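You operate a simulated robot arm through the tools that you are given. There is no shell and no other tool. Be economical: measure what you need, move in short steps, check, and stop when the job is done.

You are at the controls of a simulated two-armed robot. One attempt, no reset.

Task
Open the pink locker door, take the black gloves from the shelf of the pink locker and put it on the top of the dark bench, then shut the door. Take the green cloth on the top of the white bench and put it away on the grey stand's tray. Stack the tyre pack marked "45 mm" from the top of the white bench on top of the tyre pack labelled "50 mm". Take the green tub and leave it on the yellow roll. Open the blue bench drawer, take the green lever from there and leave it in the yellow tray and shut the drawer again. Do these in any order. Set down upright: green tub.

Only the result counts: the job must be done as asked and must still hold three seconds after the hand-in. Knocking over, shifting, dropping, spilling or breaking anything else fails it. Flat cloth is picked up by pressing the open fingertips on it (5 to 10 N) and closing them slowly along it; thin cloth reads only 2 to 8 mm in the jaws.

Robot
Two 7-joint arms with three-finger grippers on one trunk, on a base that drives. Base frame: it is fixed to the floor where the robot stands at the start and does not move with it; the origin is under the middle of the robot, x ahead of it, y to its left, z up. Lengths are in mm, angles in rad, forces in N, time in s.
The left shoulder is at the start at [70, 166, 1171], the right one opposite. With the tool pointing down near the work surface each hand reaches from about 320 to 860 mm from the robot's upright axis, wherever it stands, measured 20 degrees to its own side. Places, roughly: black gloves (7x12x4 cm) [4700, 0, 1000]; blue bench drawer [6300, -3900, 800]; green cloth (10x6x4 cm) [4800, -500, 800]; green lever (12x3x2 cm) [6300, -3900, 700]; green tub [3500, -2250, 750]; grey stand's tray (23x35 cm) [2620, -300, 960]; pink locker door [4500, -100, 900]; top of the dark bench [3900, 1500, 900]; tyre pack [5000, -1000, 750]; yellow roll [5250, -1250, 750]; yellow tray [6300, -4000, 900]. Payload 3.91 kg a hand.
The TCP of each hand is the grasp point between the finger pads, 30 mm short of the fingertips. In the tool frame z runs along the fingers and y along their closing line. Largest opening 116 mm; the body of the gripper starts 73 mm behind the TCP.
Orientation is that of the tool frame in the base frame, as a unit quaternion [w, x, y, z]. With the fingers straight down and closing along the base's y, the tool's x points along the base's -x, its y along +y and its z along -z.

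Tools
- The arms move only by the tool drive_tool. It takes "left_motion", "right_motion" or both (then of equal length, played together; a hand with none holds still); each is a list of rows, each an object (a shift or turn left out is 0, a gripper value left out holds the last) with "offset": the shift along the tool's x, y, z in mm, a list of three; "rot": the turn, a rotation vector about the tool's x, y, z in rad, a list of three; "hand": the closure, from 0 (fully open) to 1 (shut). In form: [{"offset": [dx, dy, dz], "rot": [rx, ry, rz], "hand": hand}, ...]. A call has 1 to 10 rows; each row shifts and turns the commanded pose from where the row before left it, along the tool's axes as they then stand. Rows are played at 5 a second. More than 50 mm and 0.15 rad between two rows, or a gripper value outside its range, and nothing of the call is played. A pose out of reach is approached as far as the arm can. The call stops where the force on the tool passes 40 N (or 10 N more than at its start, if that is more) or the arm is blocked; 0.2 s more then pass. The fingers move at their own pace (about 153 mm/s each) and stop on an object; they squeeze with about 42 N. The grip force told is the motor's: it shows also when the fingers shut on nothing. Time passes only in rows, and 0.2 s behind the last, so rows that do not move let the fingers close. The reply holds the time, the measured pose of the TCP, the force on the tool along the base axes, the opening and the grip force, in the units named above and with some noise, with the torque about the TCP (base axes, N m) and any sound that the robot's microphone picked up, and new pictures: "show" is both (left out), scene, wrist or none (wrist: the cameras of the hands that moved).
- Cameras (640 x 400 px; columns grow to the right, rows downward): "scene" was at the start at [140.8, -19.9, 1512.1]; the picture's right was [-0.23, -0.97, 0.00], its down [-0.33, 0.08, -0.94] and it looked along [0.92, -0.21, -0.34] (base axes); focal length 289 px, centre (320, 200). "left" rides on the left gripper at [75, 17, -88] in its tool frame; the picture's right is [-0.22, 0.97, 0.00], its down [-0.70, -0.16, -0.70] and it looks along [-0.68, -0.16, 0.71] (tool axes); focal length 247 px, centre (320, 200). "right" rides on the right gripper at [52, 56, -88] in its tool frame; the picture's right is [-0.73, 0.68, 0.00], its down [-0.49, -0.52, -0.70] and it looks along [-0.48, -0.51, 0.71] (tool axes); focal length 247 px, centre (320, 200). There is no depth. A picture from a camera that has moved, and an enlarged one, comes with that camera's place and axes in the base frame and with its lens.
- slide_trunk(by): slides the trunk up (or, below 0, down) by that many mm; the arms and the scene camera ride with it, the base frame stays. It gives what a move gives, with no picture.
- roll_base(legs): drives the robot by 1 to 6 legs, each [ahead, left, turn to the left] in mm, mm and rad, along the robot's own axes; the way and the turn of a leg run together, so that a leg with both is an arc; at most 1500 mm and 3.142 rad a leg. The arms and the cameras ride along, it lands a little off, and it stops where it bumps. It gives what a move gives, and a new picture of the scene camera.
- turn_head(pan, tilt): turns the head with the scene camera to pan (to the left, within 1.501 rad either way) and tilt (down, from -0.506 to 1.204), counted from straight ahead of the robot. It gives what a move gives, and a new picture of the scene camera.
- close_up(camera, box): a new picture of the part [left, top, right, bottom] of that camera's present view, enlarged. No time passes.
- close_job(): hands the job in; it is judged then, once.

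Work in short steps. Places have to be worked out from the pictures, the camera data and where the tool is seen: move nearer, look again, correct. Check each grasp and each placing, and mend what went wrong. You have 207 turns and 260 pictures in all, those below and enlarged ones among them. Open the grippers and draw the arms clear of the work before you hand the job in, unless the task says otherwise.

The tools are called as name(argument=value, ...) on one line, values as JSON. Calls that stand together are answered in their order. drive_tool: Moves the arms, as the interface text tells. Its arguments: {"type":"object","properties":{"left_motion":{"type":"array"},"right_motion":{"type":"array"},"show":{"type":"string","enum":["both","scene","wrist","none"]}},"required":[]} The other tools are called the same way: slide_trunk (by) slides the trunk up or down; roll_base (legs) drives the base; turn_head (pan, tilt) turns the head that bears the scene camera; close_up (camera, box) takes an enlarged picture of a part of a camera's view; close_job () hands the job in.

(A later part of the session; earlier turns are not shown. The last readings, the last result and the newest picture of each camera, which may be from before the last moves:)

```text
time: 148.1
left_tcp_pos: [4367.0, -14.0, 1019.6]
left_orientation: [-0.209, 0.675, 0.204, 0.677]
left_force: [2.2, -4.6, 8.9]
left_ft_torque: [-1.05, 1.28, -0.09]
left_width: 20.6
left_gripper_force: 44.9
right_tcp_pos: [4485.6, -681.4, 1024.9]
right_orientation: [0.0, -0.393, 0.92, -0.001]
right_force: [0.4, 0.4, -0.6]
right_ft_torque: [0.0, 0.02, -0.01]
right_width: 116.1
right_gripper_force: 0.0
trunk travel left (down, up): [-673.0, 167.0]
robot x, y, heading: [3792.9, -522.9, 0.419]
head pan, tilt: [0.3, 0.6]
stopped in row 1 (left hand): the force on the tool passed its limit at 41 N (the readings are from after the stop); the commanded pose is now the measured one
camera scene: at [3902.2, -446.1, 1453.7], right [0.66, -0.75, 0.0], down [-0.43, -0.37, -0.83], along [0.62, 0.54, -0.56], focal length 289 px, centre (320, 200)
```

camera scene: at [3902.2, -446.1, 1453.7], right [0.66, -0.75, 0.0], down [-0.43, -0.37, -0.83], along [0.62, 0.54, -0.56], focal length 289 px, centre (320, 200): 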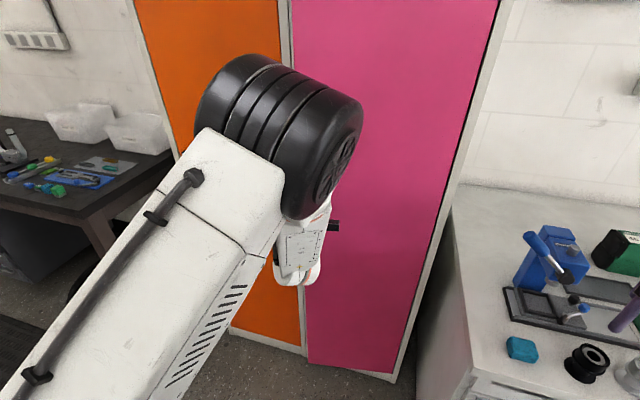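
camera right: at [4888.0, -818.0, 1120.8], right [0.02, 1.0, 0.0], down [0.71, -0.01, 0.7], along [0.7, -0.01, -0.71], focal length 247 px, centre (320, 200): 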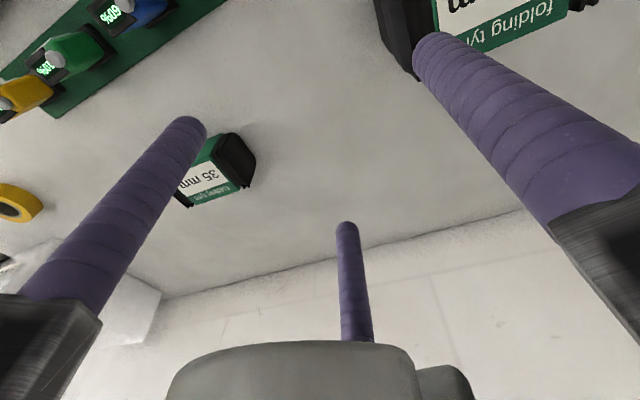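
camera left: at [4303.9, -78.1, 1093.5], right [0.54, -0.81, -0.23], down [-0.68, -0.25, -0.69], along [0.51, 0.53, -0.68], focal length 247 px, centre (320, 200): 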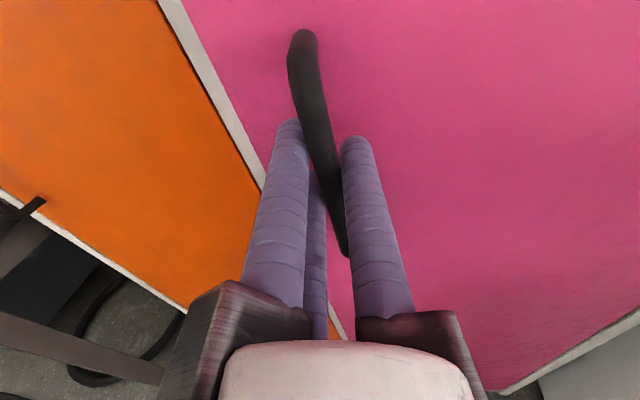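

Resistance seems speed-dependent. I try slower pulling, 5 mm a row.

drive_tool(left_motion=[{"offset": [0, 0, -3]}, {"offset": [0, 0, -5], "rot": [0.012, 0, 0]}, {"offset": [0, 0.5, -5], "rot": [0.014, 0, 0]}, {"offset": [0, 0.5, -5], "rot": [0.014, 0, 0]}, {"offset": [0, 0.5, -5], "rot": [0.014, 0, 0]}, {"offset": [0, 0.5, -5], "rot": [0.014, 0, 0]}, {"offset": [0, 0.5, -5], "rot": [0.014, 0, 0]}, {"offset": [0, 0.5, -5], "rot": [0.014, 0, 0]}, {"offset": [0, 0.5, -5], "rot": [0.014, 0, 0]}, {"offset": [0, 0.5, -5], "rot": [0.014, 0, 0]}], show="none")

```text
time: 148.7
left_tcp_pos: [4363.4, -17.7, 1019.5]
left_orientation: [-0.209, 0.672, 0.21, 0.679]
left_force: [12.2, -15.5, 20.7]
left_ft_torque: [-0.47, 1.01, -0.27]
left_width: 20.9
left_gripper_force: 44.5
right_tcp_pos: [4486.1, -685.4, 1024.2]
right_orientation: [0.0, -0.39, 0.921, 0.0]
right_force: [-0.7, 0.4, 0.2]
right_ft_torque: [-0.05, -0.04, -0.02]
right_width: 116.0
right_gripper_force: 0.0
trunk travel left (down, up): [-673.0, 167.0]
robot x, y, heading: [3789.6, -521.7, 0.414]
head pan, tilt: [0.3, 0.6]
stopped in row 3 (left hand): the force on the tool passed its limit at 44 N (the readings are from after the stop); the commanded pose is now the measured one
```

The load on the hand is to the right and upward, not backward. I let the hand follow (right and up) and go on pulling gently.

drive_tool(left_motion=[{"offset": [3, 3, 0]}, {"offset": [3, 3, -2]}, {"offset": [0, 1, -6], "rot": [0.02, 0, 0]}, {"offset": [0, 2, -8], "rot": [0.025, 0, 0]}, {"offset": [0, 2, -8], "rot": [0.025, 0, 0]}, {"offset": [0, 2, -8], "rot": [0.025, 0, 0]}, {"offset": [0, 2, -8], "rot": [0.025, 0, 0]}], show="wrist")

```text
time: 149.3
left_tcp_pos: [4364.5, -16.2, 1018.8]
left_orientation: [-0.208, 0.673, 0.217, 0.676]
left_force: [13.4, -14.1, 14.1]
left_ft_torque: [0.42, 0.68, -0.1]
left_width: 20.9
left_gripper_force: 45.0
right_tcp_pos: [4485.9, -687.5, 1024.5]
right_orientation: [0.001, -0.388, 0.921, -0.001]
right_force: [0.4, 0.3, 0.5]
right_ft_torque: [-0.05, -0.03, 0.03]
right_width: 116.0
right_gripper_force: 0.0
trunk travel left (down, up): [-673.0, 167.0]
robot x, y, heading: [3789.5, -526.6, 0.409]
head pan, tilt: [0.3, 0.6]
stopped in row 3 (left hand): the force on the tool passed its limit at 44 N (the readings are from after the stop); the commanded pose is now the measured one
camera left: at [4302.0, -80.8, 1093.3], right [0.56, -0.8, -0.21], down [-0.66, -0.28, -0.7], along [0.5, 0.53, -0.68], focal length 247 px, centre (320, 200)
```

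left: 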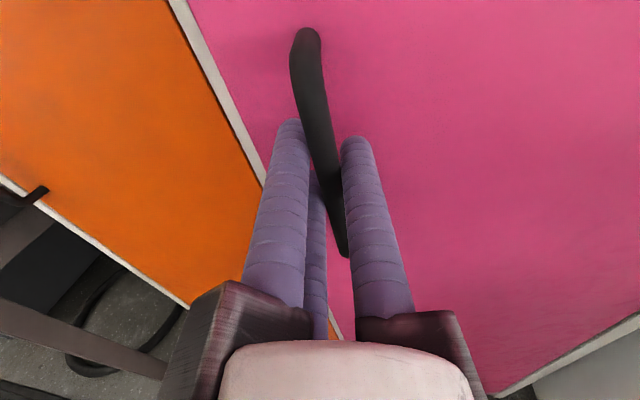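

The hinge friction trips the arm's force stop. I pull with the base instead, in a short leg, the hand keeping its grip.

roll_base(legs=[[-60, -18, 0]])

```text
time: 150.7
left_tcp_pos: [4320.8, -61.4, 1018.8]
left_orientation: [-0.204, 0.674, 0.214, 0.677]
left_force: [10.7, -6.7, 7.3]
left_ft_torque: [0.41, 0.87, -0.02]
left_width: 20.7
left_gripper_force: 44.8
right_tcp_pos: [4437.4, -731.3, 1024.6]
right_orientation: [0.0, -0.387, 0.922, -0.001]
right_force: [-0.5, 0.2, 1.1]
right_ft_torque: [-0.03, 0.01, 0.02]
right_width: 116.1
right_gripper_force: 0.1
trunk travel left (down, up): [-673.0, 167.0]
robot x, y, heading: [3744.3, -564.1, 0.405]
head pan, tilt: [0.3, 0.6]
stopped in leg 1: the force on the tool passed its limit at 44 N (the readings are from after the stop); the commanded pose is now the measured one
camera scene: at [3857.0, -488.2, 1453.9], right [0.65, -0.76, 0.0], down [-0.43, -0.37, -0.82], along [0.63, 0.54, -0.57], focal length 289 px, centre (320, 200)
```

scene: 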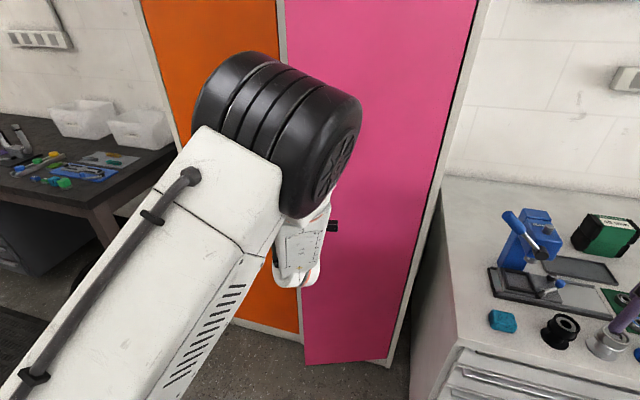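

That works: the door is at about 20°. I continue with the base.

roll_base(legs=[[-60, -28, 0]])

roll_base(legs=[[-60, -35, 0]])

```text
time: 151.7
left_tcp_pos: [4283.7, -114.9, 1018.1]
left_orientation: [-0.198, 0.676, 0.209, 0.679]
left_force: [3.8, -2.6, -1.8]
left_ft_torque: [-0.13, 1.68, -0.13]
left_width: 21.1
left_gripper_force: 45.3
right_tcp_pos: [4395.7, -782.4, 1024.2]
right_orientation: [-0.002, -0.386, 0.922, 0.0]
right_force: [-0.4, 0.7, 0.3]
right_ft_torque: [-0.03, 0.0, 0.01]
right_width: 116.0
right_gripper_force: 0.0
trunk travel left (down, up): [-673.0, 167.0]
robot x, y, heading: [3703.9, -612.2, 0.402]
head pan, tilt: [0.3, 0.6]
stopped in leg 1: the force on the tool passed its limit at 41 N (the readings are from after the stop); the commanded pose is now the measured one
camera scene: at [3816.0, -536.5, 1453.5], right [0.65, -0.76, 0.0], down [-0.43, -0.36, -0.83], along [0.63, 0.53, -0.56], focal length 289 px, centre (320, 200)
```

scene: 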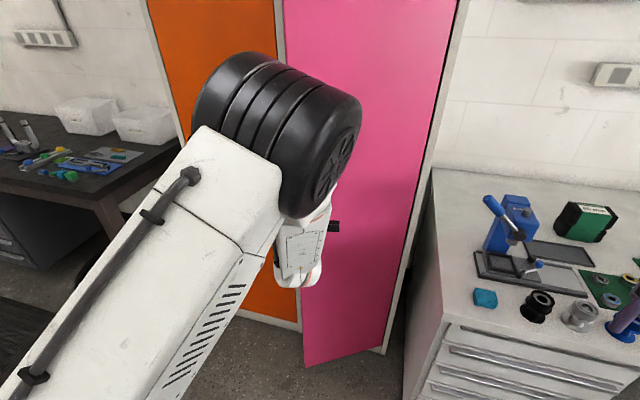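

```text
time: 152.7
left_tcp_pos: [4262.0, -162.0, 1019.0]
left_orientation: [-0.193, 0.676, 0.203, 0.681]
left_force: [1.2, -1.9, -20.1]
left_ft_torque: [0.39, 0.61, 0.04]
left_width: 20.8
left_gripper_force: 45.1
right_tcp_pos: [4366.3, -822.8, 1023.7]
right_orientation: [-0.001, -0.385, 0.923, 0.0]
right_force: [-0.6, 0.4, 0.0]
right_ft_torque: [0.05, 0.02, 0.0]
right_width: 115.9
right_gripper_force: 0.1
trunk travel left (down, up): [-673.0, 167.0]
robot x, y, heading: [3671.3, -650.0, 0.397]
head pan, tilt: [0.3, 0.6]
stopped in leg 1: the force on the tool passed its limit at 47 N (the readings are from after the stop); the commanded pose is now the measured one
camera scene: at [3788.5, -578.2, 1453.3], right [0.64, -0.77, 0.0], down [-0.43, -0.36, -0.83], along [0.63, 0.53, -0.56], focal length 289 px, centre (320, 200)
```

scene: 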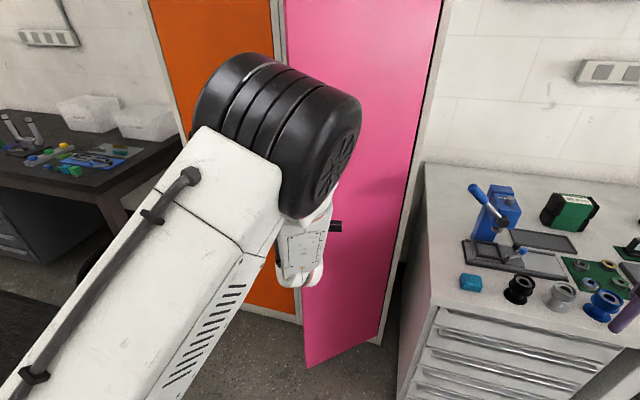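

About 38° open. Two more legs along the tangent.

roll_base(legs=[[-48, -50, 0]])

roll_base(legs=[[-40, -60, 0]])

```text
time: 153.8
left_tcp_pos: [4244.4, -223.4, 1018.1]
left_orientation: [-0.189, 0.676, 0.2, 0.684]
left_force: [5.2, -1.4, -16.4]
left_ft_torque: [0.39, 0.62, 0.27]
left_width: 21.0
left_gripper_force: 44.7
right_tcp_pos: [4344.3, -881.7, 1023.3]
right_orientation: [-0.001, -0.382, 0.924, -0.001]
right_force: [0.5, 0.1, -0.2]
right_ft_torque: [0.08, -0.05, 0.02]
right_width: 116.0
right_gripper_force: 0.1
trunk travel left (down, up): [-673.0, 167.0]
robot x, y, heading: [3654.6, -711.1, 0.39]
head pan, tilt: [0.3, 0.6]
stopped in leg 1: the force on the tool passed its limit at 42 N (the readings are from after the stop); the commanded pose is now the measured one
camera scene: at [3767.7, -635.7, 1453.5], right [0.64, -0.77, 0.0], down [-0.43, -0.36, -0.82], along [0.63, 0.53, -0.57], focal length 289 px, centre (320, 200)
```

scene: 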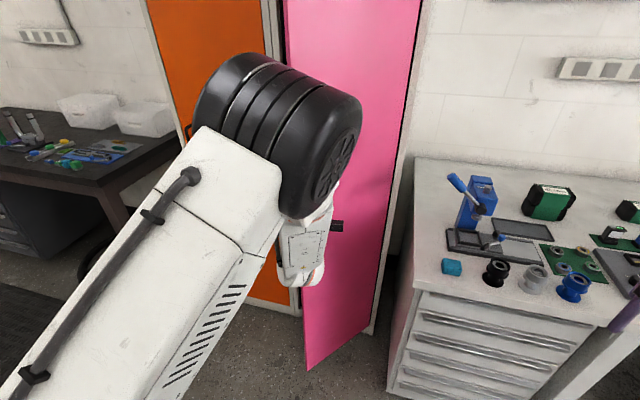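

```text
time: 154.9
left_tcp_pos: [4239.9, -288.1, 1019.8]
left_orientation: [-0.185, 0.676, 0.197, 0.686]
left_force: [6.2, -0.6, -20.2]
left_ft_torque: [0.55, 0.1, 0.28]
left_width: 20.9
left_gripper_force: 44.9
right_tcp_pos: [4336.0, -944.1, 1023.5]
right_orientation: [-0.002, -0.383, 0.924, 0.001]
right_force: [0.0, -1.0, 0.2]
right_ft_torque: [0.11, -0.02, 0.0]
right_width: 115.8
right_gripper_force: 0.0
trunk travel left (down, up): [-673.0, 167.0]
robot x, y, heading: [3640.8, -773.2, 0.395]
head pan, tilt: [0.3, 0.6]
stopped in leg 1: the force on the tool passed its limit at 43 N (the readings are from after the stop); the commanded pose is now the measured one
camera scene: at [3759.2, -696.8, 1453.4], right [0.64, -0.77, 0.0], down [-0.44, -0.36, -0.82], along [0.63, 0.53, -0.57], focal length 289 px, centre (320, 200)
```

scene: 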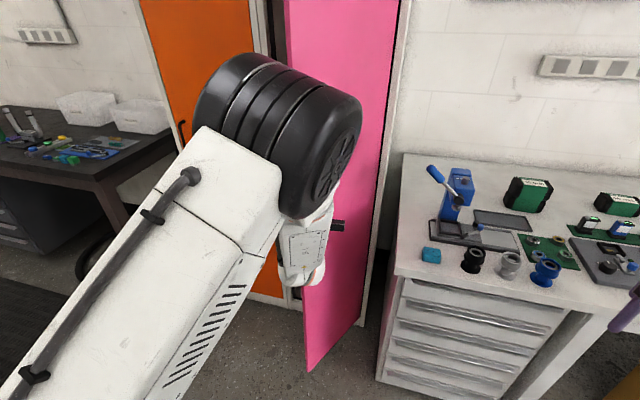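

About 59° open. Two more mostly sideways legs.

roll_base(legs=[[-20, -75, 0]])

roll_base(legs=[[0, -75, 0]])

```text
time: 155.9
left_tcp_pos: [4248.1, -357.8, 1020.8]
left_orientation: [-0.187, 0.674, 0.199, 0.686]
left_force: [0.5, 2.1, -24.7]
left_ft_torque: [0.86, 0.48, 0.22]
left_width: 21.0
left_gripper_force: 44.7
right_tcp_pos: [4344.6, -1014.8, 1024.1]
right_orientation: [-0.002, -0.383, 0.924, -0.002]
right_force: [0.9, -0.4, -0.1]
right_ft_torque: [0.0, 0.03, -0.05]
right_width: 115.9
right_gripper_force: 0.1
trunk travel left (down, up): [-673.0, 167.0]
robot x, y, heading: [3653.3, -849.4, 0.395]
head pan, tilt: [0.3, 0.6]
camera scene: at [3768.7, -767.2, 1453.3], right [0.64, -0.77, 0.0], down [-0.44, -0.36, -0.82], along [0.63, 0.53, -0.57], focal length 289 px, centre (320, 200)
```

scene: 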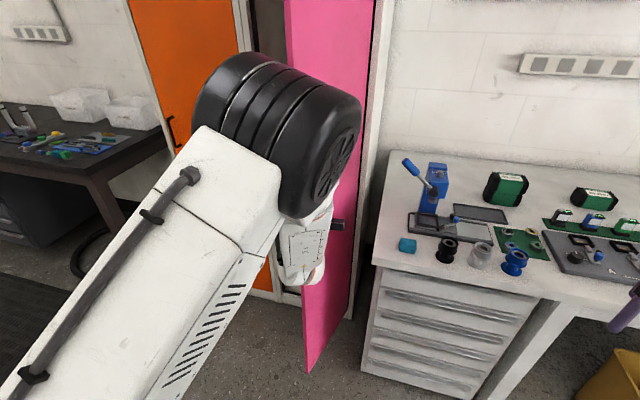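

```text
time: 157.0
left_tcp_pos: [4273.6, -427.9, 1021.5]
left_orientation: [-0.188, 0.674, 0.201, 0.686]
left_force: [-6.8, -0.8, -17.5]
left_ft_torque: [0.8, 0.1, 0.19]
left_width: 20.8
left_gripper_force: 44.9
right_tcp_pos: [4371.8, -1083.6, 1024.3]
right_orientation: [-0.001, -0.384, 0.923, -0.003]
right_force: [0.2, -0.2, 0.1]
right_ft_torque: [0.0, 0.01, 0.01]
right_width: 116.0
right_gripper_force: 0.1
trunk travel left (down, up): [-673.0, 167.0]
robot x, y, heading: [3682.9, -917.1, 0.405]
head pan, tilt: [0.3, 0.6]
camera scene: at [3794.7, -837.3, 1453.6], right [0.64, -0.77, 0.0], down [-0.43, -0.36, -0.82], along [0.63, 0.53, -0.57], focal length 289 px, centre (320, 200)
```

scene: 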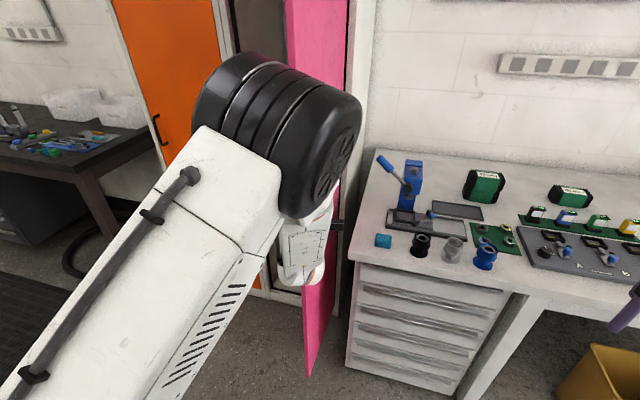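

The door is about 82° open. I let go of the handle and draw the hand back.

drive_tool(left_motion=[{"hand": 0.5}, {"hand": 0}, {}, {"offset": [0, 0, -20]}, {"offset": [0, 0, -40]}, {"offset": [0, 0, -40]}, {"offset": [0, 0, -40]}], show="both")

```text
time: 158.5
left_tcp_pos: [4135.5, -482.7, 929.7]
left_orientation: [-0.184, 0.724, 0.239, 0.621]
left_force: [-0.4, 0.1, 0.2]
left_ft_torque: [-0.01, 0.02, -0.01]
left_width: 115.9
left_gripper_force: 0.0
right_tcp_pos: [4372.6, -1085.8, 1025.2]
right_orientation: [-0.001, -0.384, 0.923, -0.001]
right_force: [-0.1, 0.4, 0.2]
right_ft_torque: [-0.03, -0.01, -0.01]
right_width: 116.0
right_gripper_force: 0.2
trunk travel left (down, up): [-673.0, 167.0]
robot x, y, heading: [3681.1, -914.7, 0.399]
head pan, tilt: [0.3, 0.6]
stopped in row 7 (left hand): the arm was blocked; the commanded pose is now the measured one
camera scene: at [3793.6, -839.7, 1453.9], right [0.64, -0.77, 0.0], down [-0.43, -0.36, -0.83], along [0.63, 0.53, -0.56], focal length 289 px, centre (320, 200)
camera left: at [4082.9, -537.8, 1018.5], right [0.54, -0.82, -0.19], down [-0.74, -0.35, -0.58], along [0.41, 0.45, -0.79], focal length 247 px, centre (320, 200)
```

scene: 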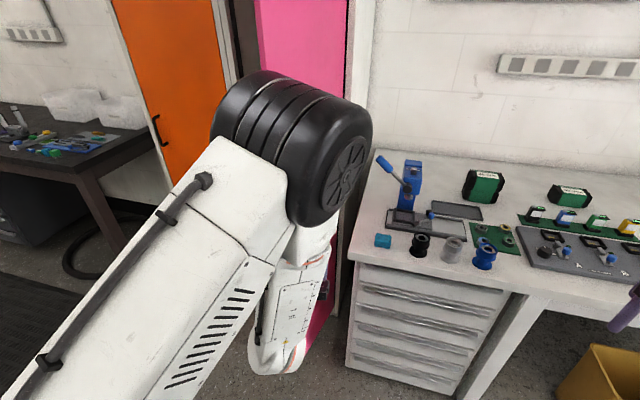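
left: 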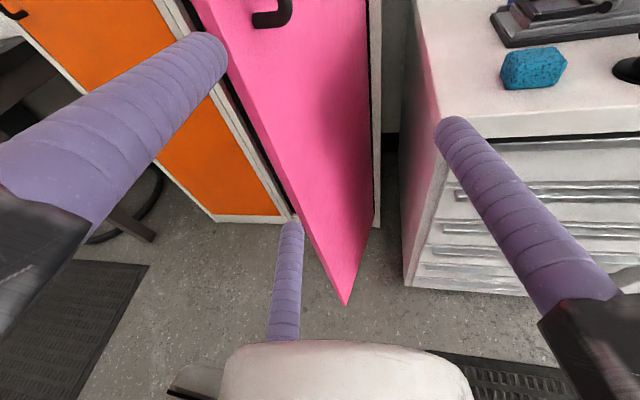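

The hand is clear of the door. I back off a little, strafe left past the open door and look into the locker.

roll_base(legs=[[-120, 0, 0.02], [0, 500, 0], [300, 0, 0]])

turn_head(pan=-0.1, tilt=0.5)

```text
time: 161.5
left_tcp_pos: [3894.4, -243.6, 933.9]
left_orientation: [-0.189, 0.719, 0.246, 0.621]
left_force: [-0.1, -0.9, 0.2]
left_ft_torque: [0.02, 0.01, 0.04]
left_width: 116.2
left_gripper_force: 0.0
right_tcp_pos: [4141.9, -840.1, 1024.0]
right_orientation: [-0.004, -0.395, 0.919, -0.003]
right_force: [-0.5, -0.1, -0.4]
right_ft_torque: [0.04, 0.0, 0.02]
right_width: 116.2
right_gripper_force: 0.0
trunk travel left (down, up): [-673.0, 167.0]
robot x, y, heading: [3448.5, -687.1, 0.425]
head pan, tilt: [0.3, 0.6]
stopped in leg 2: the robot was blocked; the commanded pose is now the measured one
camera scene: at [3581.1, -652.6, 1456.8], right [0.66, -0.75, -0.03], down [-0.44, -0.35, -0.83], along [0.61, 0.56, -0.56], focal length 289 px, centre (320, 200)
```

scene: 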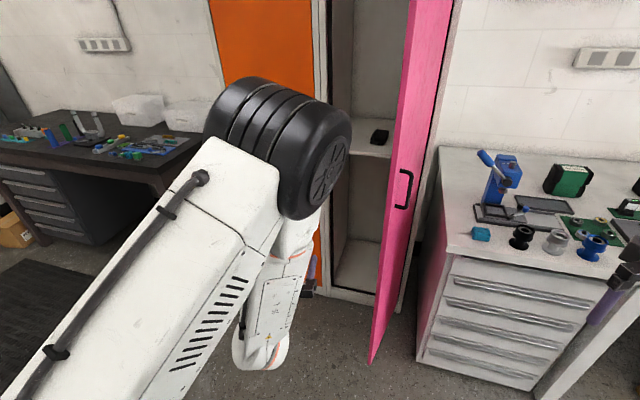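

```text
time: 162.4
left_tcp_pos: [3894.4, -245.0, 933.4]
left_orientation: [-0.191, 0.72, 0.245, 0.62]
left_force: [0.5, 0.9, -0.6]
left_ft_torque: [0.02, 0.0, 0.01]
left_width: 116.0
left_gripper_force: 0.0
right_tcp_pos: [4143.8, -840.7, 1020.7]
right_orientation: [-0.004, -0.395, 0.919, -0.002]
right_force: [0.8, 0.7, 0.2]
right_ft_torque: [-0.02, 0.0, -0.03]
right_width: 116.1
right_gripper_force: 0.0
trunk travel left (down, up): [-673.0, 167.0]
robot x, y, heading: [3445.9, -689.6, 0.425]
head pan, tilt: [-0.099, 0.499]
camera scene: at [3602.7, -683.1, 1463.7], right [0.32, -0.95, -0.04], down [-0.47, -0.13, -0.87], along [0.82, 0.3, -0.48], focal length 289 px, centre (320, 200)
```

scene: 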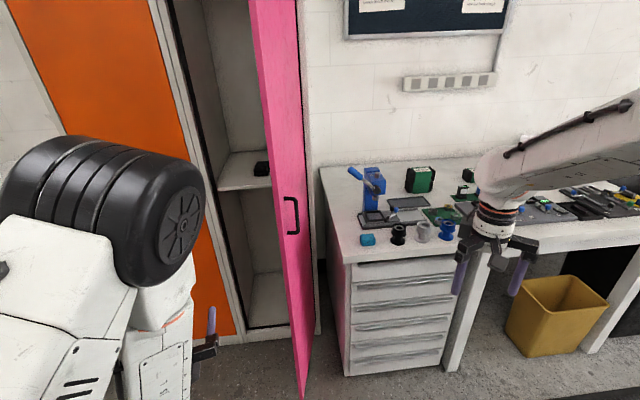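

I bumped something behind on the left (likely the bike's basket). I move away forward-right at once.

roll_base(legs=[[60, -60, 0]])

turn_head(pan=1.4, tilt=0.6)

```text
time: 163.5
left_tcp_pos: [3957.4, -261.1, 932.7]
left_orientation: [-0.181, 0.716, 0.251, 0.626]
left_force: [-1.5, -0.2, 1.1]
left_ft_torque: [-0.05, 0.02, -0.07]
left_width: 115.8
left_gripper_force: 0.0
right_tcp_pos: [4203.0, -856.0, 1037.1]
right_orientation: [0.002, -0.393, 0.92, -0.012]
right_force: [-1.8, -0.2, 1.7]
right_ft_torque: [0.03, -0.15, -0.01]
right_width: 116.0
right_gripper_force: 0.1
trunk travel left (down, up): [-673.0, 167.0]
robot x, y, heading: [3524.0, -717.2, 0.424]
head pan, tilt: [-0.099, 0.499]
camera scene: at [3644.8, -671.6, 1463.3], right [0.32, -0.95, 0.0], down [-0.45, -0.15, -0.88], along [0.84, 0.28, -0.47], focal length 289 px, centre (320, 200)
```

scene: 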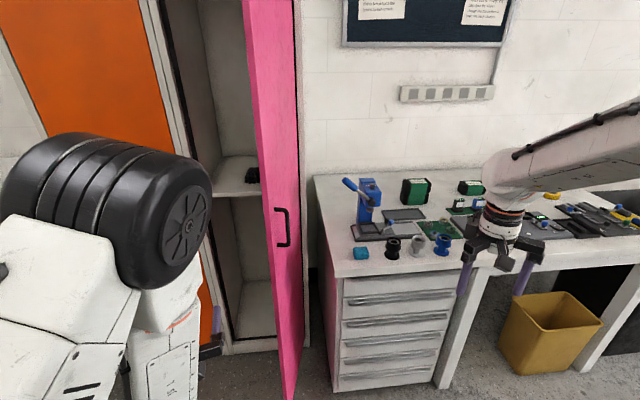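

```text
time: 165.1
left_tcp_pos: [3963.4, -258.5, 928.3]
left_orientation: [-0.181, 0.718, 0.251, 0.623]
left_force: [0.6, -0.1, 0.2]
left_ft_torque: [0.02, -0.04, 0.0]
left_width: 115.9
left_gripper_force: 0.1
right_tcp_pos: [4210.3, -852.3, 1031.7]
right_orientation: [-0.003, -0.393, 0.919, -0.012]
right_force: [0.0, 0.1, 0.3]
right_ft_torque: [0.03, -0.02, 0.02]
right_width: 116.1
right_gripper_force: 0.0
trunk travel left (down, up): [-673.0, 167.0]
robot x, y, heading: [3523.8, -721.1, 0.42]
head pan, tilt: [1.4, 0.6]
camera scene: at [3547.9, -611.0, 1453.9], right [0.97, 0.25, 0.0], down [0.14, -0.55, -0.83], along [-0.2, 0.8, -0.56], focal length 289 px, centre (320, 200)
```

scene: 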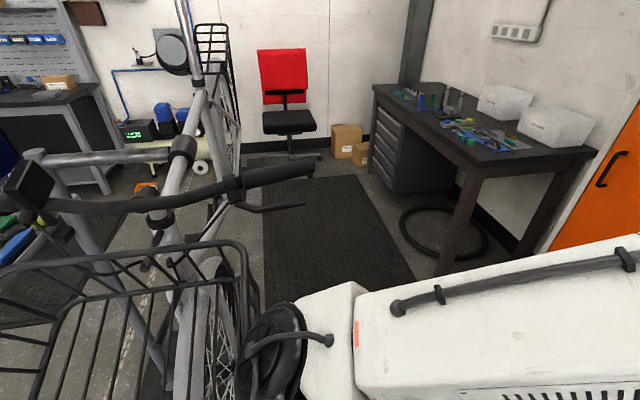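

The bike stands fine, and the dark bench is well seen (front edge from [3925,593] to [3385,1856]). The locker's shelf compartment is tall, so gloves can be taken from above; I raise the left hand and pitch it back down.

drive_tool(left_motion=[{"offset": [40, 0, 0]}, {"offset": [45, 0, 0]}, {"offset": [45, 0, 10]}, {"offset": [45, 0, 10]}, {"offset": [40, 0, 20]}, {"rot": [0, -0.15, 0]}, {"rot": [0, -0.15, 0]}, {"rot": [0, -0.15, 0]}, {"rot": [0, -0.15, 0]}, {"rot": [0, -0.15, 0]}], show="none")

drive_tool(left_motion=[{"rot": [0, -0.15, 0]}, {"rot": [0, -0.15, 0]}, {"rot": [0, -0.15, 0]}, {"rot": [0, -0.15, 0]}, {"rot": [0, -0.06, 0]}], show="none")

```text
time: 167.5
left_tcp_pos: [4026.1, -180.8, 1153.6]
left_orientation: [-0.114, 0.864, 0.322, 0.37]
left_force: [0.2, -0.2, 0.0]
left_ft_torque: [0.02, 0.01, -0.02]
left_width: 116.3
left_gripper_force: 0.1
right_tcp_pos: [4209.4, -852.9, 1032.8]
right_orientation: [-0.002, -0.394, 0.919, -0.013]
right_force: [-0.3, 0.8, 0.3]
right_ft_torque: [0.02, 0.0, -0.05]
right_width: 116.3
right_gripper_force: 0.0
trunk travel left (down, up): [-673.0, 167.0]
robot x, y, heading: [3522.2, -715.8, 0.421]
head pan, tilt: [1.4, 0.6]
stopped in row 10 (left hand): the arm was blocked; the commanded pose is now the measured one
```

```text
time: 168.7
left_tcp_pos: [4026.2, -181.2, 1153.7]
left_orientation: [-0.004, 0.937, 0.342, 0.069]
left_force: [1.0, 0.5, -0.3]
left_ft_torque: [-0.01, 0.01, -0.02]
left_width: 116.1
left_gripper_force: 0.1
right_tcp_pos: [4210.6, -852.5, 1031.0]
right_orientation: [-0.001, -0.394, 0.919, -0.012]
right_force: [0.2, 0.0, -0.5]
right_ft_torque: [0.0, -0.02, -0.01]
right_width: 115.9
right_gripper_force: 0.0
trunk travel left (down, up): [-673.0, 167.0]
robot x, y, heading: [3523.7, -716.9, 0.418]
head pan, tilt: [1.4, 0.6]
```

Nearly vertical now. Before driving in, I move the left hand inward to the robot's midline so it enters the pink locker, not the orange one.

drive_tool(left_motion=[{"rot": [0, -0.14, 0]}, {"offset": [-25, 40, 0]}, {"offset": [-25, 40, 0]}, {"offset": [-25, 40, 0]}, {"offset": [-25, 40, 0]}, {"offset": [-25, 40, 0]}, {"offset": [-25, 40, 0]}, {"offset": [-25, 40, 0]}, {"offset": [-25, 40, 0]}, {"offset": [-25, 40, 0]}], show="none")

turn_head(pan=0.0, tilt=0.5)

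```text
time: 170.9
left_tcp_pos: [4087.0, -604.7, 1167.8]
left_orientation: [0.019, 0.94, 0.341, 0.005]
left_force: [-0.2, -0.5, 0.7]
left_ft_torque: [0.03, 0.01, -0.02]
left_width: 116.2
left_gripper_force: 0.0
right_tcp_pos: [4211.2, -853.6, 1030.5]
right_orientation: [-0.001, -0.394, 0.919, -0.011]
right_force: [0.6, -1.7, -0.5]
right_ft_torque: [0.05, 0.01, 0.0]
right_width: 116.1
right_gripper_force: 0.0
trunk travel left (down, up): [-673.0, 167.0]
robot x, y, heading: [3520.4, -721.0, 0.422]
head pan, tilt: [1.4, 0.6]
```

```text
time: 172.4
left_tcp_pos: [4086.2, -602.5, 1167.0]
left_orientation: [0.02, 0.94, 0.341, 0.006]
left_force: [0.4, -0.5, 0.5]
left_ft_torque: [-0.02, -0.01, 0.02]
left_width: 116.5
left_gripper_force: 0.1
right_tcp_pos: [4210.7, -852.4, 1030.6]
right_orientation: [-0.003, -0.394, 0.919, -0.013]
right_force: [-0.2, -0.1, 0.7]
right_ft_torque: [0.01, 0.01, -0.01]
right_width: 115.8
right_gripper_force: 0.0
trunk travel left (down, up): [-673.0, 167.0]
robot x, y, heading: [3524.2, -718.9, 0.421]
head pan, tilt: [0.0, 0.499]
camera scene: at [3653.2, -659.7, 1462.9], right [0.41, -0.91, 0.0], down [-0.44, -0.2, -0.88], along [0.8, 0.36, -0.48], focal length 289 px, centre (320, 200)
```

scene: 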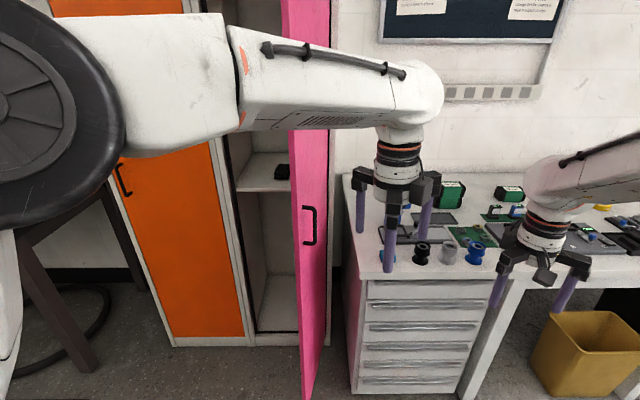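

The forearm would cross the locker frame this way. I re-plan: hand slightly left of midline and drawn back, right hand retracted, trunk raised; then I drive diagonally in front of the locker, clear of the door.

drive_tool(left_motion=[{"offset": [-5, -43, 0]}, {"offset": [-5, -43, 0]}, {"offset": [-5, -43, 0]}, {"offset": [-5, -43, 0]}, {"offset": [-5, -43, 0]}], right_motion=[{"offset": [35, -15, 0]}, {"offset": [35, -15, 0]}, {"offset": [35, -15, 0]}, {}, {}], show="none")

slide_trunk(by=120)

roll_base(legs=[[200, 100, 0], [300, 100, 0]])

```text
time: 173.6
left_tcp_pos: [3927.1, -448.5, 1160.0]
left_orientation: [0.022, 0.94, 0.342, 0.005]
left_force: [-0.6, 0.2, 0.0]
left_ft_torque: [-0.04, -0.04, 0.01]
left_width: 115.8
left_gripper_force: 0.1
right_tcp_pos: [4171.9, -960.8, 1036.2]
right_orientation: [-0.002, -0.394, 0.919, -0.012]
right_force: [-0.3, 0.1, 0.1]
right_ft_torque: [-0.02, -0.01, -0.01]
right_width: 116.1
right_gripper_force: 0.1
trunk travel left (down, up): [-673.0, 167.0]
robot x, y, heading: [3525.6, -720.2, 0.421]
head pan, tilt: [0.0, 0.499]
```

```text
time: 175.1
left_tcp_pos: [3930.2, -450.2, 1280.1]
left_orientation: [0.019, 0.94, 0.342, 0.004]
left_force: [-0.2, 0.2, 0.8]
left_ft_torque: [0.0, 0.01, 0.01]
left_width: 116.0
left_gripper_force: 0.0
right_tcp_pos: [4172.3, -960.6, 1154.3]
right_orientation: [-0.001, -0.393, 0.919, -0.012]
right_force: [0.4, 0.2, 0.0]
right_ft_torque: [0.01, 0.02, 0.01]
right_width: 116.0
right_gripper_force: 0.0
trunk travel left (down, up): [-793.0, 47.0]
robot x, y, heading: [3526.6, -720.7, 0.418]
head pan, tilt: [0.0, 0.499]
```

```text
time: 178.5
left_tcp_pos: [4297.9, -64.2, 1281.2]
left_orientation: [0.019, 0.938, 0.346, 0.005]
left_force: [0.3, 0.3, -0.5]
left_ft_torque: [0.0, -0.04, 0.02]
left_width: 116.0
left_gripper_force: 0.1
right_tcp_pos: [4546.3, -572.8, 1154.9]
right_orientation: [-0.001, -0.398, 0.917, -0.012]
right_force: [0.2, -0.5, -1.0]
right_ft_torque: [0.01, -0.01, -0.03]
right_width: 116.1
right_gripper_force: 0.0
trunk travel left (down, up): [-793.0, 47.0]
robot x, y, heading: [3900.1, -331.5, 0.433]
head pan, tilt: [0.0, 0.499]
camera scene: at [4022.9, -276.0, 1583.2], right [0.42, -0.91, 0.0], down [-0.43, -0.2, -0.88], along [0.8, 0.37, -0.48], focal length 289 px, centre (320, 200)
```

scene: 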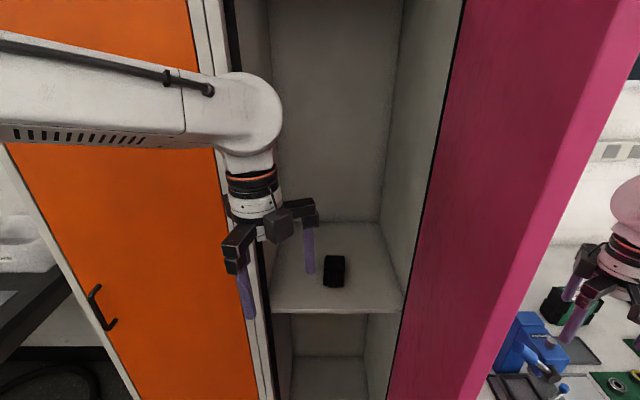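

The gloves lie on the shelf at about [4620,-44], right ahead. I move the hand right, then into the locker above them.

drive_tool(left_motion=[{"offset": [-11, 36, 0]}, {"offset": [-11, 36, 0]}, {"offset": [-10, 36, 0]}, {"offset": [41, 12, 10]}, {"offset": [41, 12, 10]}, {"offset": [41, 12, 10]}, {"offset": [41, 12, 10]}, {"offset": [41, 12, 10]}, {"offset": [41, 12, 10]}, {"offset": [41, 12, 10]}], show="both")

```text
time: 180.7
left_tcp_pos: [4605.8, -36.8, 1212.1]
left_orientation: [0.017, 0.939, 0.344, 0.001]
left_force: [1.1, 1.8, 3.0]
left_ft_torque: [-0.13, 0.05, 0.0]
left_width: 115.8
left_gripper_force: 0.0
left hand out of reach, approached as far as the arm can: row 10
right_tcp_pos: [4550.1, -572.0, 1151.9]
right_orientation: [-0.004, -0.398, 0.917, -0.011]
right_force: [0.5, -0.6, -0.6]
right_ft_torque: [0.0, 0.09, 0.0]
right_width: 115.9
right_gripper_force: 0.0
trunk travel left (down, up): [-793.0, 47.0]
robot x, y, heading: [3894.1, -331.6, 0.432]
head pan, tilt: [0.0, 0.499]
camera scene: at [4029.7, -275.7, 1582.9], right [0.42, -0.91, 0.0], down [-0.44, -0.2, -0.88], along [0.8, 0.37, -0.48], focal length 289 px, centre (320, 200)
camera left: at [4673.3, -0.2, 1299.4], right [0.46, -0.89, 0.04], down [-0.65, -0.31, 0.7], along [-0.61, -0.34, -0.71], focal length 247 px, centre (320, 200)
```

scene: 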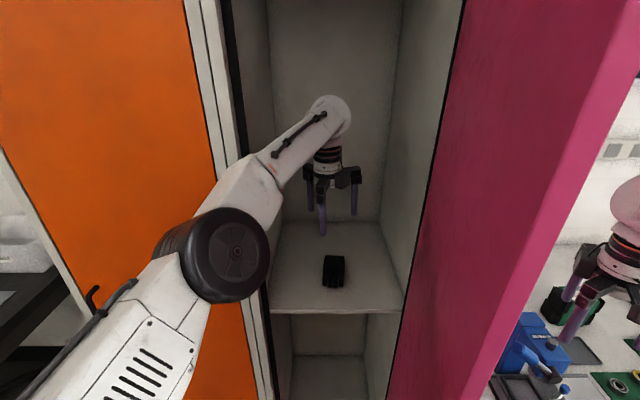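
left: 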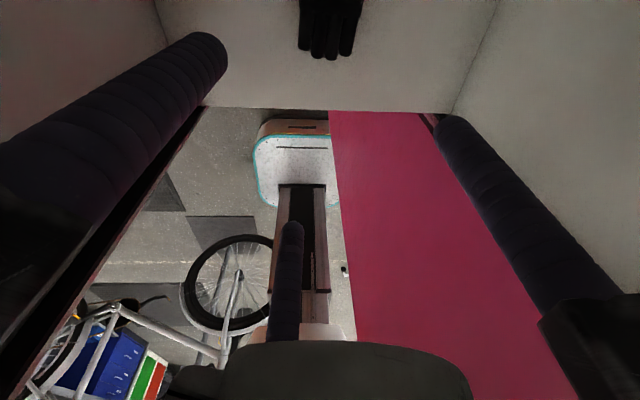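

The gloves' near end is seen about at [4600,-55]. I descend 80 mm and look again.

drive_tool(left_motion=[{"offset": [0, 0, 30]}, {"offset": [0, 0, 30]}, {"offset": [0, 0, 20]}, {}], show="both")

```text
time: 181.7
left_tcp_pos: [4603.4, -40.3, 1132.7]
left_orientation: [0.02, 0.938, 0.345, 0.005]
left_force: [0.1, 0.4, -0.4]
left_ft_torque: [0.03, 0.04, -0.01]
left_width: 115.9
left_gripper_force: 0.0
right_tcp_pos: [4546.3, -571.3, 1154.4]
right_orientation: [-0.002, -0.398, 0.917, -0.013]
right_force: [-0.2, 0.1, 0.2]
right_ft_torque: [0.0, 0.01, 0.03]
right_width: 116.1
right_gripper_force: 0.1
trunk travel left (down, up): [-793.0, 47.0]
robot x, y, heading: [3896.6, -335.8, 0.433]
head pan, tilt: [0.0, 0.499]
camera scene: at [4025.0, -275.2, 1582.9], right [0.42, -0.91, 0.0], down [-0.44, -0.2, -0.88], along [0.8, 0.37, -0.48], focal length 289 px, centre (320, 200)
camera left: at [4669.9, -2.4, 1220.3], right [0.46, -0.89, 0.04], down [-0.65, -0.31, 0.7], along [-0.6, -0.35, -0.72], focal length 247 px, centre (320, 200)
```

scene: 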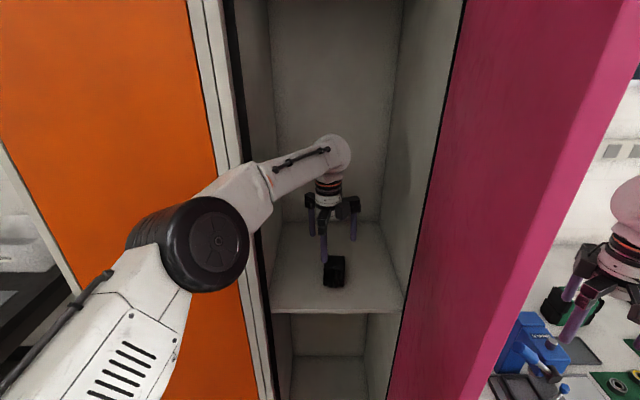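
left: 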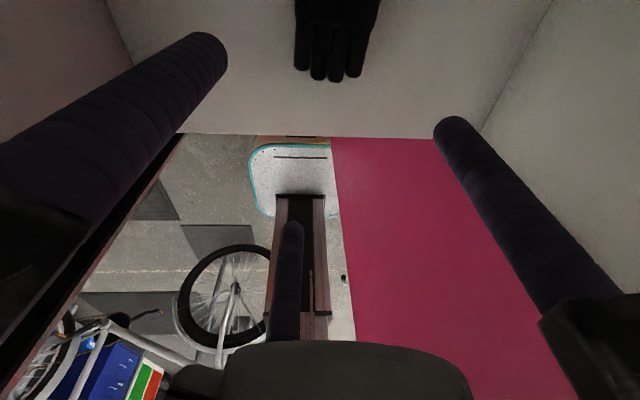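

Gloves: about 65 mm wide, long axis along my forward direction, near end at ~[4608,-55]. I turn the hand 0.29 rad so it closes across them, shift 25 mm ahead and descend partly.

drive_tool(left_motion=[{"rot": [0, 0, 0.144]}, {"rot": [0, 0, 0.144]}, {"offset": [26, 0, 10]}, {"offset": [0, 0, 25]}, {"offset": [0, 0, 25]}, {}], show="both")

```text
time: 183.1
left_tcp_pos: [4623.5, -33.2, 1071.9]
left_orientation: [0.018, 0.978, 0.207, 0.006]
left_force: [-0.1, -0.3, -0.3]
left_ft_torque: [0.05, 0.01, -0.01]
left_width: 116.0
left_gripper_force: 0.0
left hand out of reach, approached as far as the arm can: row 3
right_tcp_pos: [4547.8, -571.6, 1153.0]
right_orientation: [-0.003, -0.398, 0.917, -0.012]
right_force: [0.0, 0.5, 0.6]
right_ft_torque: [0.04, 0.01, -0.01]
right_width: 116.1
right_gripper_force: 0.1
trunk travel left (down, up): [-793.0, 47.0]
robot x, y, heading: [3897.7, -332.0, 0.431]
head pan, tilt: [0.0, 0.499]
camera scene: at [4026.6, -275.9, 1582.7], right [0.42, -0.91, 0.0], down [-0.44, -0.2, -0.88], along [0.8, 0.37, -0.48], focal length 289 px, centre (320, 200)
camera left: at [4697.6, -14.4, 1160.1], right [0.19, -0.98, 0.04], down [-0.71, -0.11, 0.69], along [-0.67, -0.16, -0.72], focal length 247 px, centre (320, 200)
```

scene: 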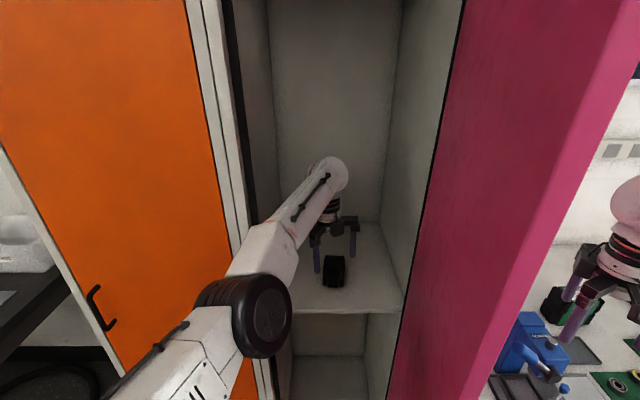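
left: 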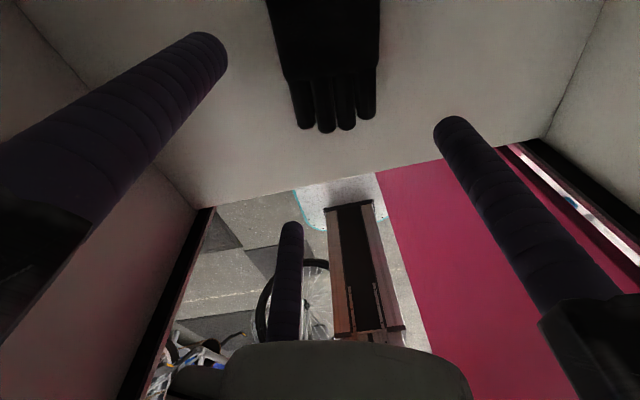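

The gloves' tips are just below the TCP, so I need about 40 mm more ahead; the arm is at its limit, so I roll the base forward 45 mm (20 left, away from the door).

roll_base(legs=[[45, 15, 0]])

drive_tool(left_motion=[{"offset": [0, 12, 10]}, {"offset": [0, 0, 15]}, {}], show="wrist")

```text
time: 184.0
left_tcp_pos: [4640.7, -14.6, 1073.3]
left_orientation: [0.018, 0.979, 0.205, 0.007]
left_force: [1.1, 0.9, -1.0]
left_ft_torque: [-0.03, 0.05, -0.01]
left_width: 116.1
left_gripper_force: 0.1
right_tcp_pos: [4562.7, -557.3, 1153.0]
right_orientation: [-0.003, -0.395, 0.919, -0.012]
right_force: [0.7, -0.3, 0.0]
right_ft_torque: [-0.03, 0.05, -0.03]
right_width: 116.0
right_gripper_force: 0.1
trunk travel left (down, up): [-793.0, 47.0]
robot x, y, heading: [3914.5, -314.2, 0.417]
head pan, tilt: [0.0, 0.499]
stopped in leg 1: the robot was blocked; the commanded pose is now the measured one
camera scene: at [4043.5, -256.1, 1582.6], right [0.41, -0.91, 0.0], down [-0.44, -0.2, -0.88], along [0.8, 0.36, -0.48], focal length 289 px, centre (320, 200)
```

scene: 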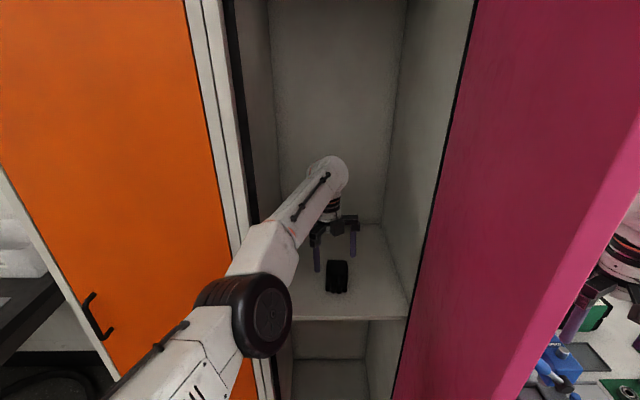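

```text
time: 184.8
left_tcp_pos: [4643.2, -24.0, 1049.2]
left_orientation: [0.018, 0.979, 0.204, 0.008]
left_force: [-0.2, 0.8, 0.2]
left_ft_torque: [-0.01, -0.01, -0.01]
left_width: 115.9
left_gripper_force: 0.1
right_tcp_pos: [4559.8, -554.2, 1154.8]
right_orientation: [-0.001, -0.394, 0.919, -0.013]
right_force: [0.9, 0.6, 0.6]
right_ft_torque: [-0.03, -0.01, -0.03]
right_width: 115.7
right_gripper_force: 0.0
trunk travel left (down, up): [-793.0, 47.0]
robot x, y, heading: [3908.8, -309.0, 0.424]
head pan, tilt: [0.0, 0.499]
camera left: at [4716.7, -7.2, 1137.6], right [0.18, -0.98, 0.04], down [-0.72, -0.11, 0.69], along [-0.67, -0.15, -0.72], focal length 247 px, centre (320, 200)
```

left: 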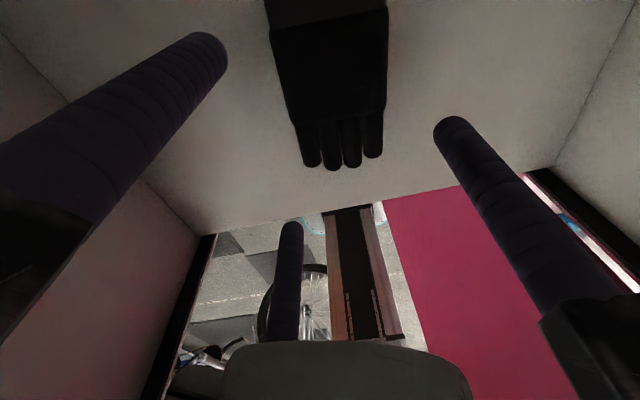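

The gloves' tips are ~15 mm before the TCP; I'd like a deeper grip. I try extending 25 mm forward with some descent.

drive_tool(left_motion=[{"offset": [12, 0, 10]}, {"offset": [12, 0, 6]}, {}], show="wrist")

```text
time: 185.6
left_tcp_pos: [4642.6, -20.8, 1045.3]
left_orientation: [0.018, 0.979, 0.204, 0.008]
left_force: [-0.1, 0.4, 1.0]
left_ft_torque: [0.05, 0.02, -0.01]
left_width: 116.2
left_gripper_force: 0.0
left hand out of reach, approached as far as the arm can: row 1, 2
right_tcp_pos: [4559.8, -554.9, 1154.6]
right_orientation: [-0.002, -0.395, 0.918, -0.013]
right_force: [0.4, -0.2, 0.6]
right_ft_torque: [0.03, 0.0, -0.01]
right_width: 115.9
right_gripper_force: 0.1
trunk travel left (down, up): [-793.0, 47.0]
robot x, y, heading: [3908.6, -315.1, 0.422]
head pan, tilt: [0.0, 0.499]
camera left: at [4716.6, -4.2, 1135.8], right [0.18, -0.98, 0.04], down [-0.72, -0.11, 0.69], along [-0.67, -0.15, -0.73], focal length 247 px, centre (320, 200)
```

left: 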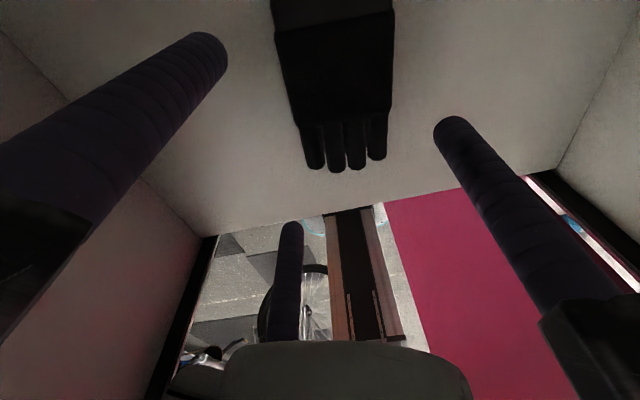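

The arm is fully stretched; I tilt the tool 0.3 rad forward, which brings the wrist back and frees reach.

drive_tool(left_motion=[{"rot": [0, 0.15, 0]}, {"rot": [0, 0.15, 0]}, {"offset": [10, 0, 0]}, {}], show="both")

```text
time: 186.6
left_tcp_pos: [4650.1, -15.2, 1051.4]
left_orientation: [-0.012, 0.966, 0.205, 0.155]
left_force: [0.4, 0.7, 0.5]
left_ft_torque: [0.01, -0.04, 0.02]
left_width: 115.9
left_gripper_force: 0.2
right_tcp_pos: [4560.2, -554.4, 1155.6]
right_orientation: [-0.001, -0.395, 0.919, -0.013]
right_force: [-0.4, -0.4, 1.1]
right_ft_torque: [0.02, -0.02, -0.01]
right_width: 115.9
right_gripper_force: 0.1
trunk travel left (down, up): [-793.0, 47.0]
robot x, y, heading: [3913.1, -315.3, 0.427]
head pan, tilt: [0.0, 0.499]
camera scene: at [4038.2, -254.9, 1583.1], right [0.41, -0.91, 0.0], down [-0.44, -0.2, -0.88], along [0.8, 0.36, -0.48], focal length 289 px, centre (320, 200)
camera left: at [4696.8, -9.8, 1157.6], right [0.2, -0.98, -0.03], down [-0.87, -0.19, 0.45], along [-0.45, -0.06, -0.89], focal length 247 px, centre (320, 200)
```

scene: 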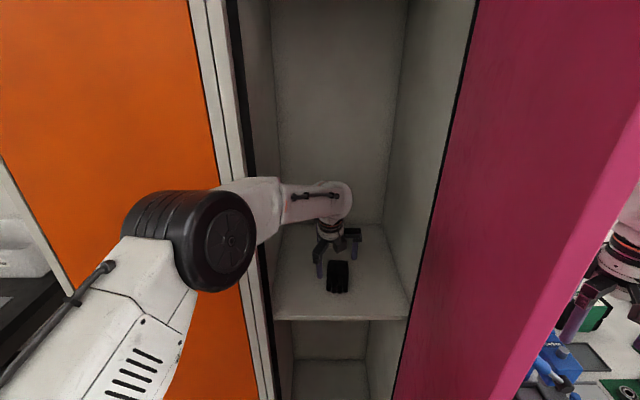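
left: 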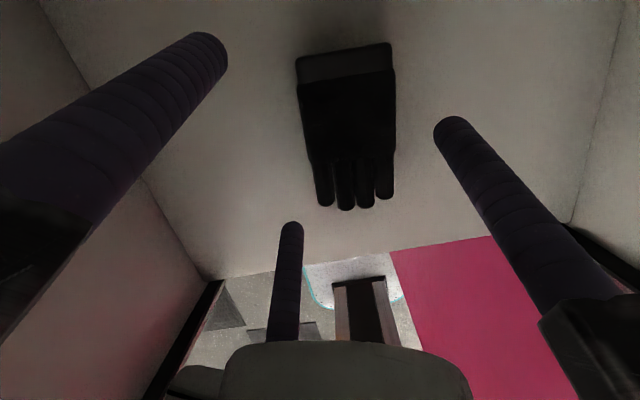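

Whole gloves visible: centre [4674,-26], tips at [4619,-46]; the hand straddles them with grip about 40 mm in from the tips. I descend along the tool and feel for the shelf.

drive_tool(left_motion=[{"offset": [0, 4, 12]}, {"offset": [0, 0, 10]}, {"offset": [0, 0, 6]}, {"offset": [0, 0, 4]}, {}], show="wrist")

```text
time: 187.8
left_tcp_pos: [4661.4, -17.5, 1018.9]
left_orientation: [-0.012, 0.967, 0.205, 0.154]
left_force: [-0.7, -0.1, -0.4]
left_ft_torque: [0.01, 0.0, -0.01]
left_width: 116.0
left_gripper_force: 0.0
right_tcp_pos: [4560.5, -554.7, 1154.9]
right_orientation: [-0.001, -0.395, 0.919, -0.013]
right_force: [-0.5, -0.1, -0.3]
right_ft_torque: [-0.02, -0.02, 0.04]
right_width: 115.8
right_gripper_force: 0.0
trunk travel left (down, up): [-793.0, 47.0]
robot x, y, heading: [3914.9, -314.0, 0.427]
head pan, tilt: [0.0, 0.499]
camera left: at [4708.3, -12.7, 1126.6], right [0.2, -0.98, -0.03], down [-0.87, -0.19, 0.45], along [-0.45, -0.06, -0.89], focal length 247 px, centre (320, 200)
```

left: 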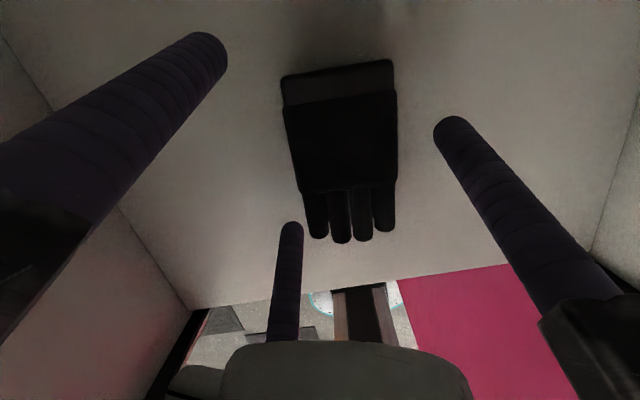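

The gloves look still ~30 mm beyond the TCP, so the shelf is lower (about z=950). I descend 26 mm straight down and check.

drive_tool(left_motion=[{"offset": [-3, 0, 10]}, {"offset": [-3, 0, 9]}, {"offset": [-2, 0, 6]}, {}], show="wrist")

```text
time: 188.8
left_tcp_pos: [4659.8, -18.5, 997.7]
left_orientation: [-0.012, 0.966, 0.205, 0.156]
left_force: [-0.9, 1.4, 18.8]
left_ft_torque: [0.2, 1.1, -0.07]
left_width: 114.0
left_gripper_force: 0.1
right_tcp_pos: [4558.1, -554.9, 1156.9]
right_orientation: [0.0, -0.394, 0.919, -0.013]
right_force: [0.1, -0.1, 0.9]
right_ft_torque: [0.02, 0.0, -0.01]
right_width: 115.8
right_gripper_force: 0.1
trunk travel left (down, up): [-793.0, 47.0]
robot x, y, heading: [3912.4, -312.3, 0.425]
head pan, tilt: [0.0, 0.499]
camera left: at [4708.0, -13.1, 1104.3], right [0.2, -0.98, -0.03], down [-0.88, -0.19, 0.45], along [-0.44, -0.06, -0.9], focal length 247 px, centre (320, 200)
```

left: 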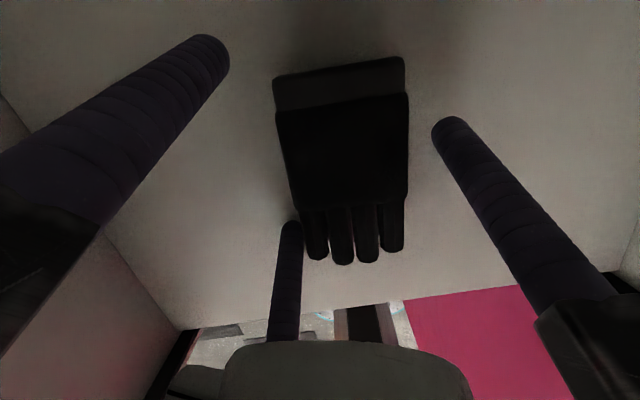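

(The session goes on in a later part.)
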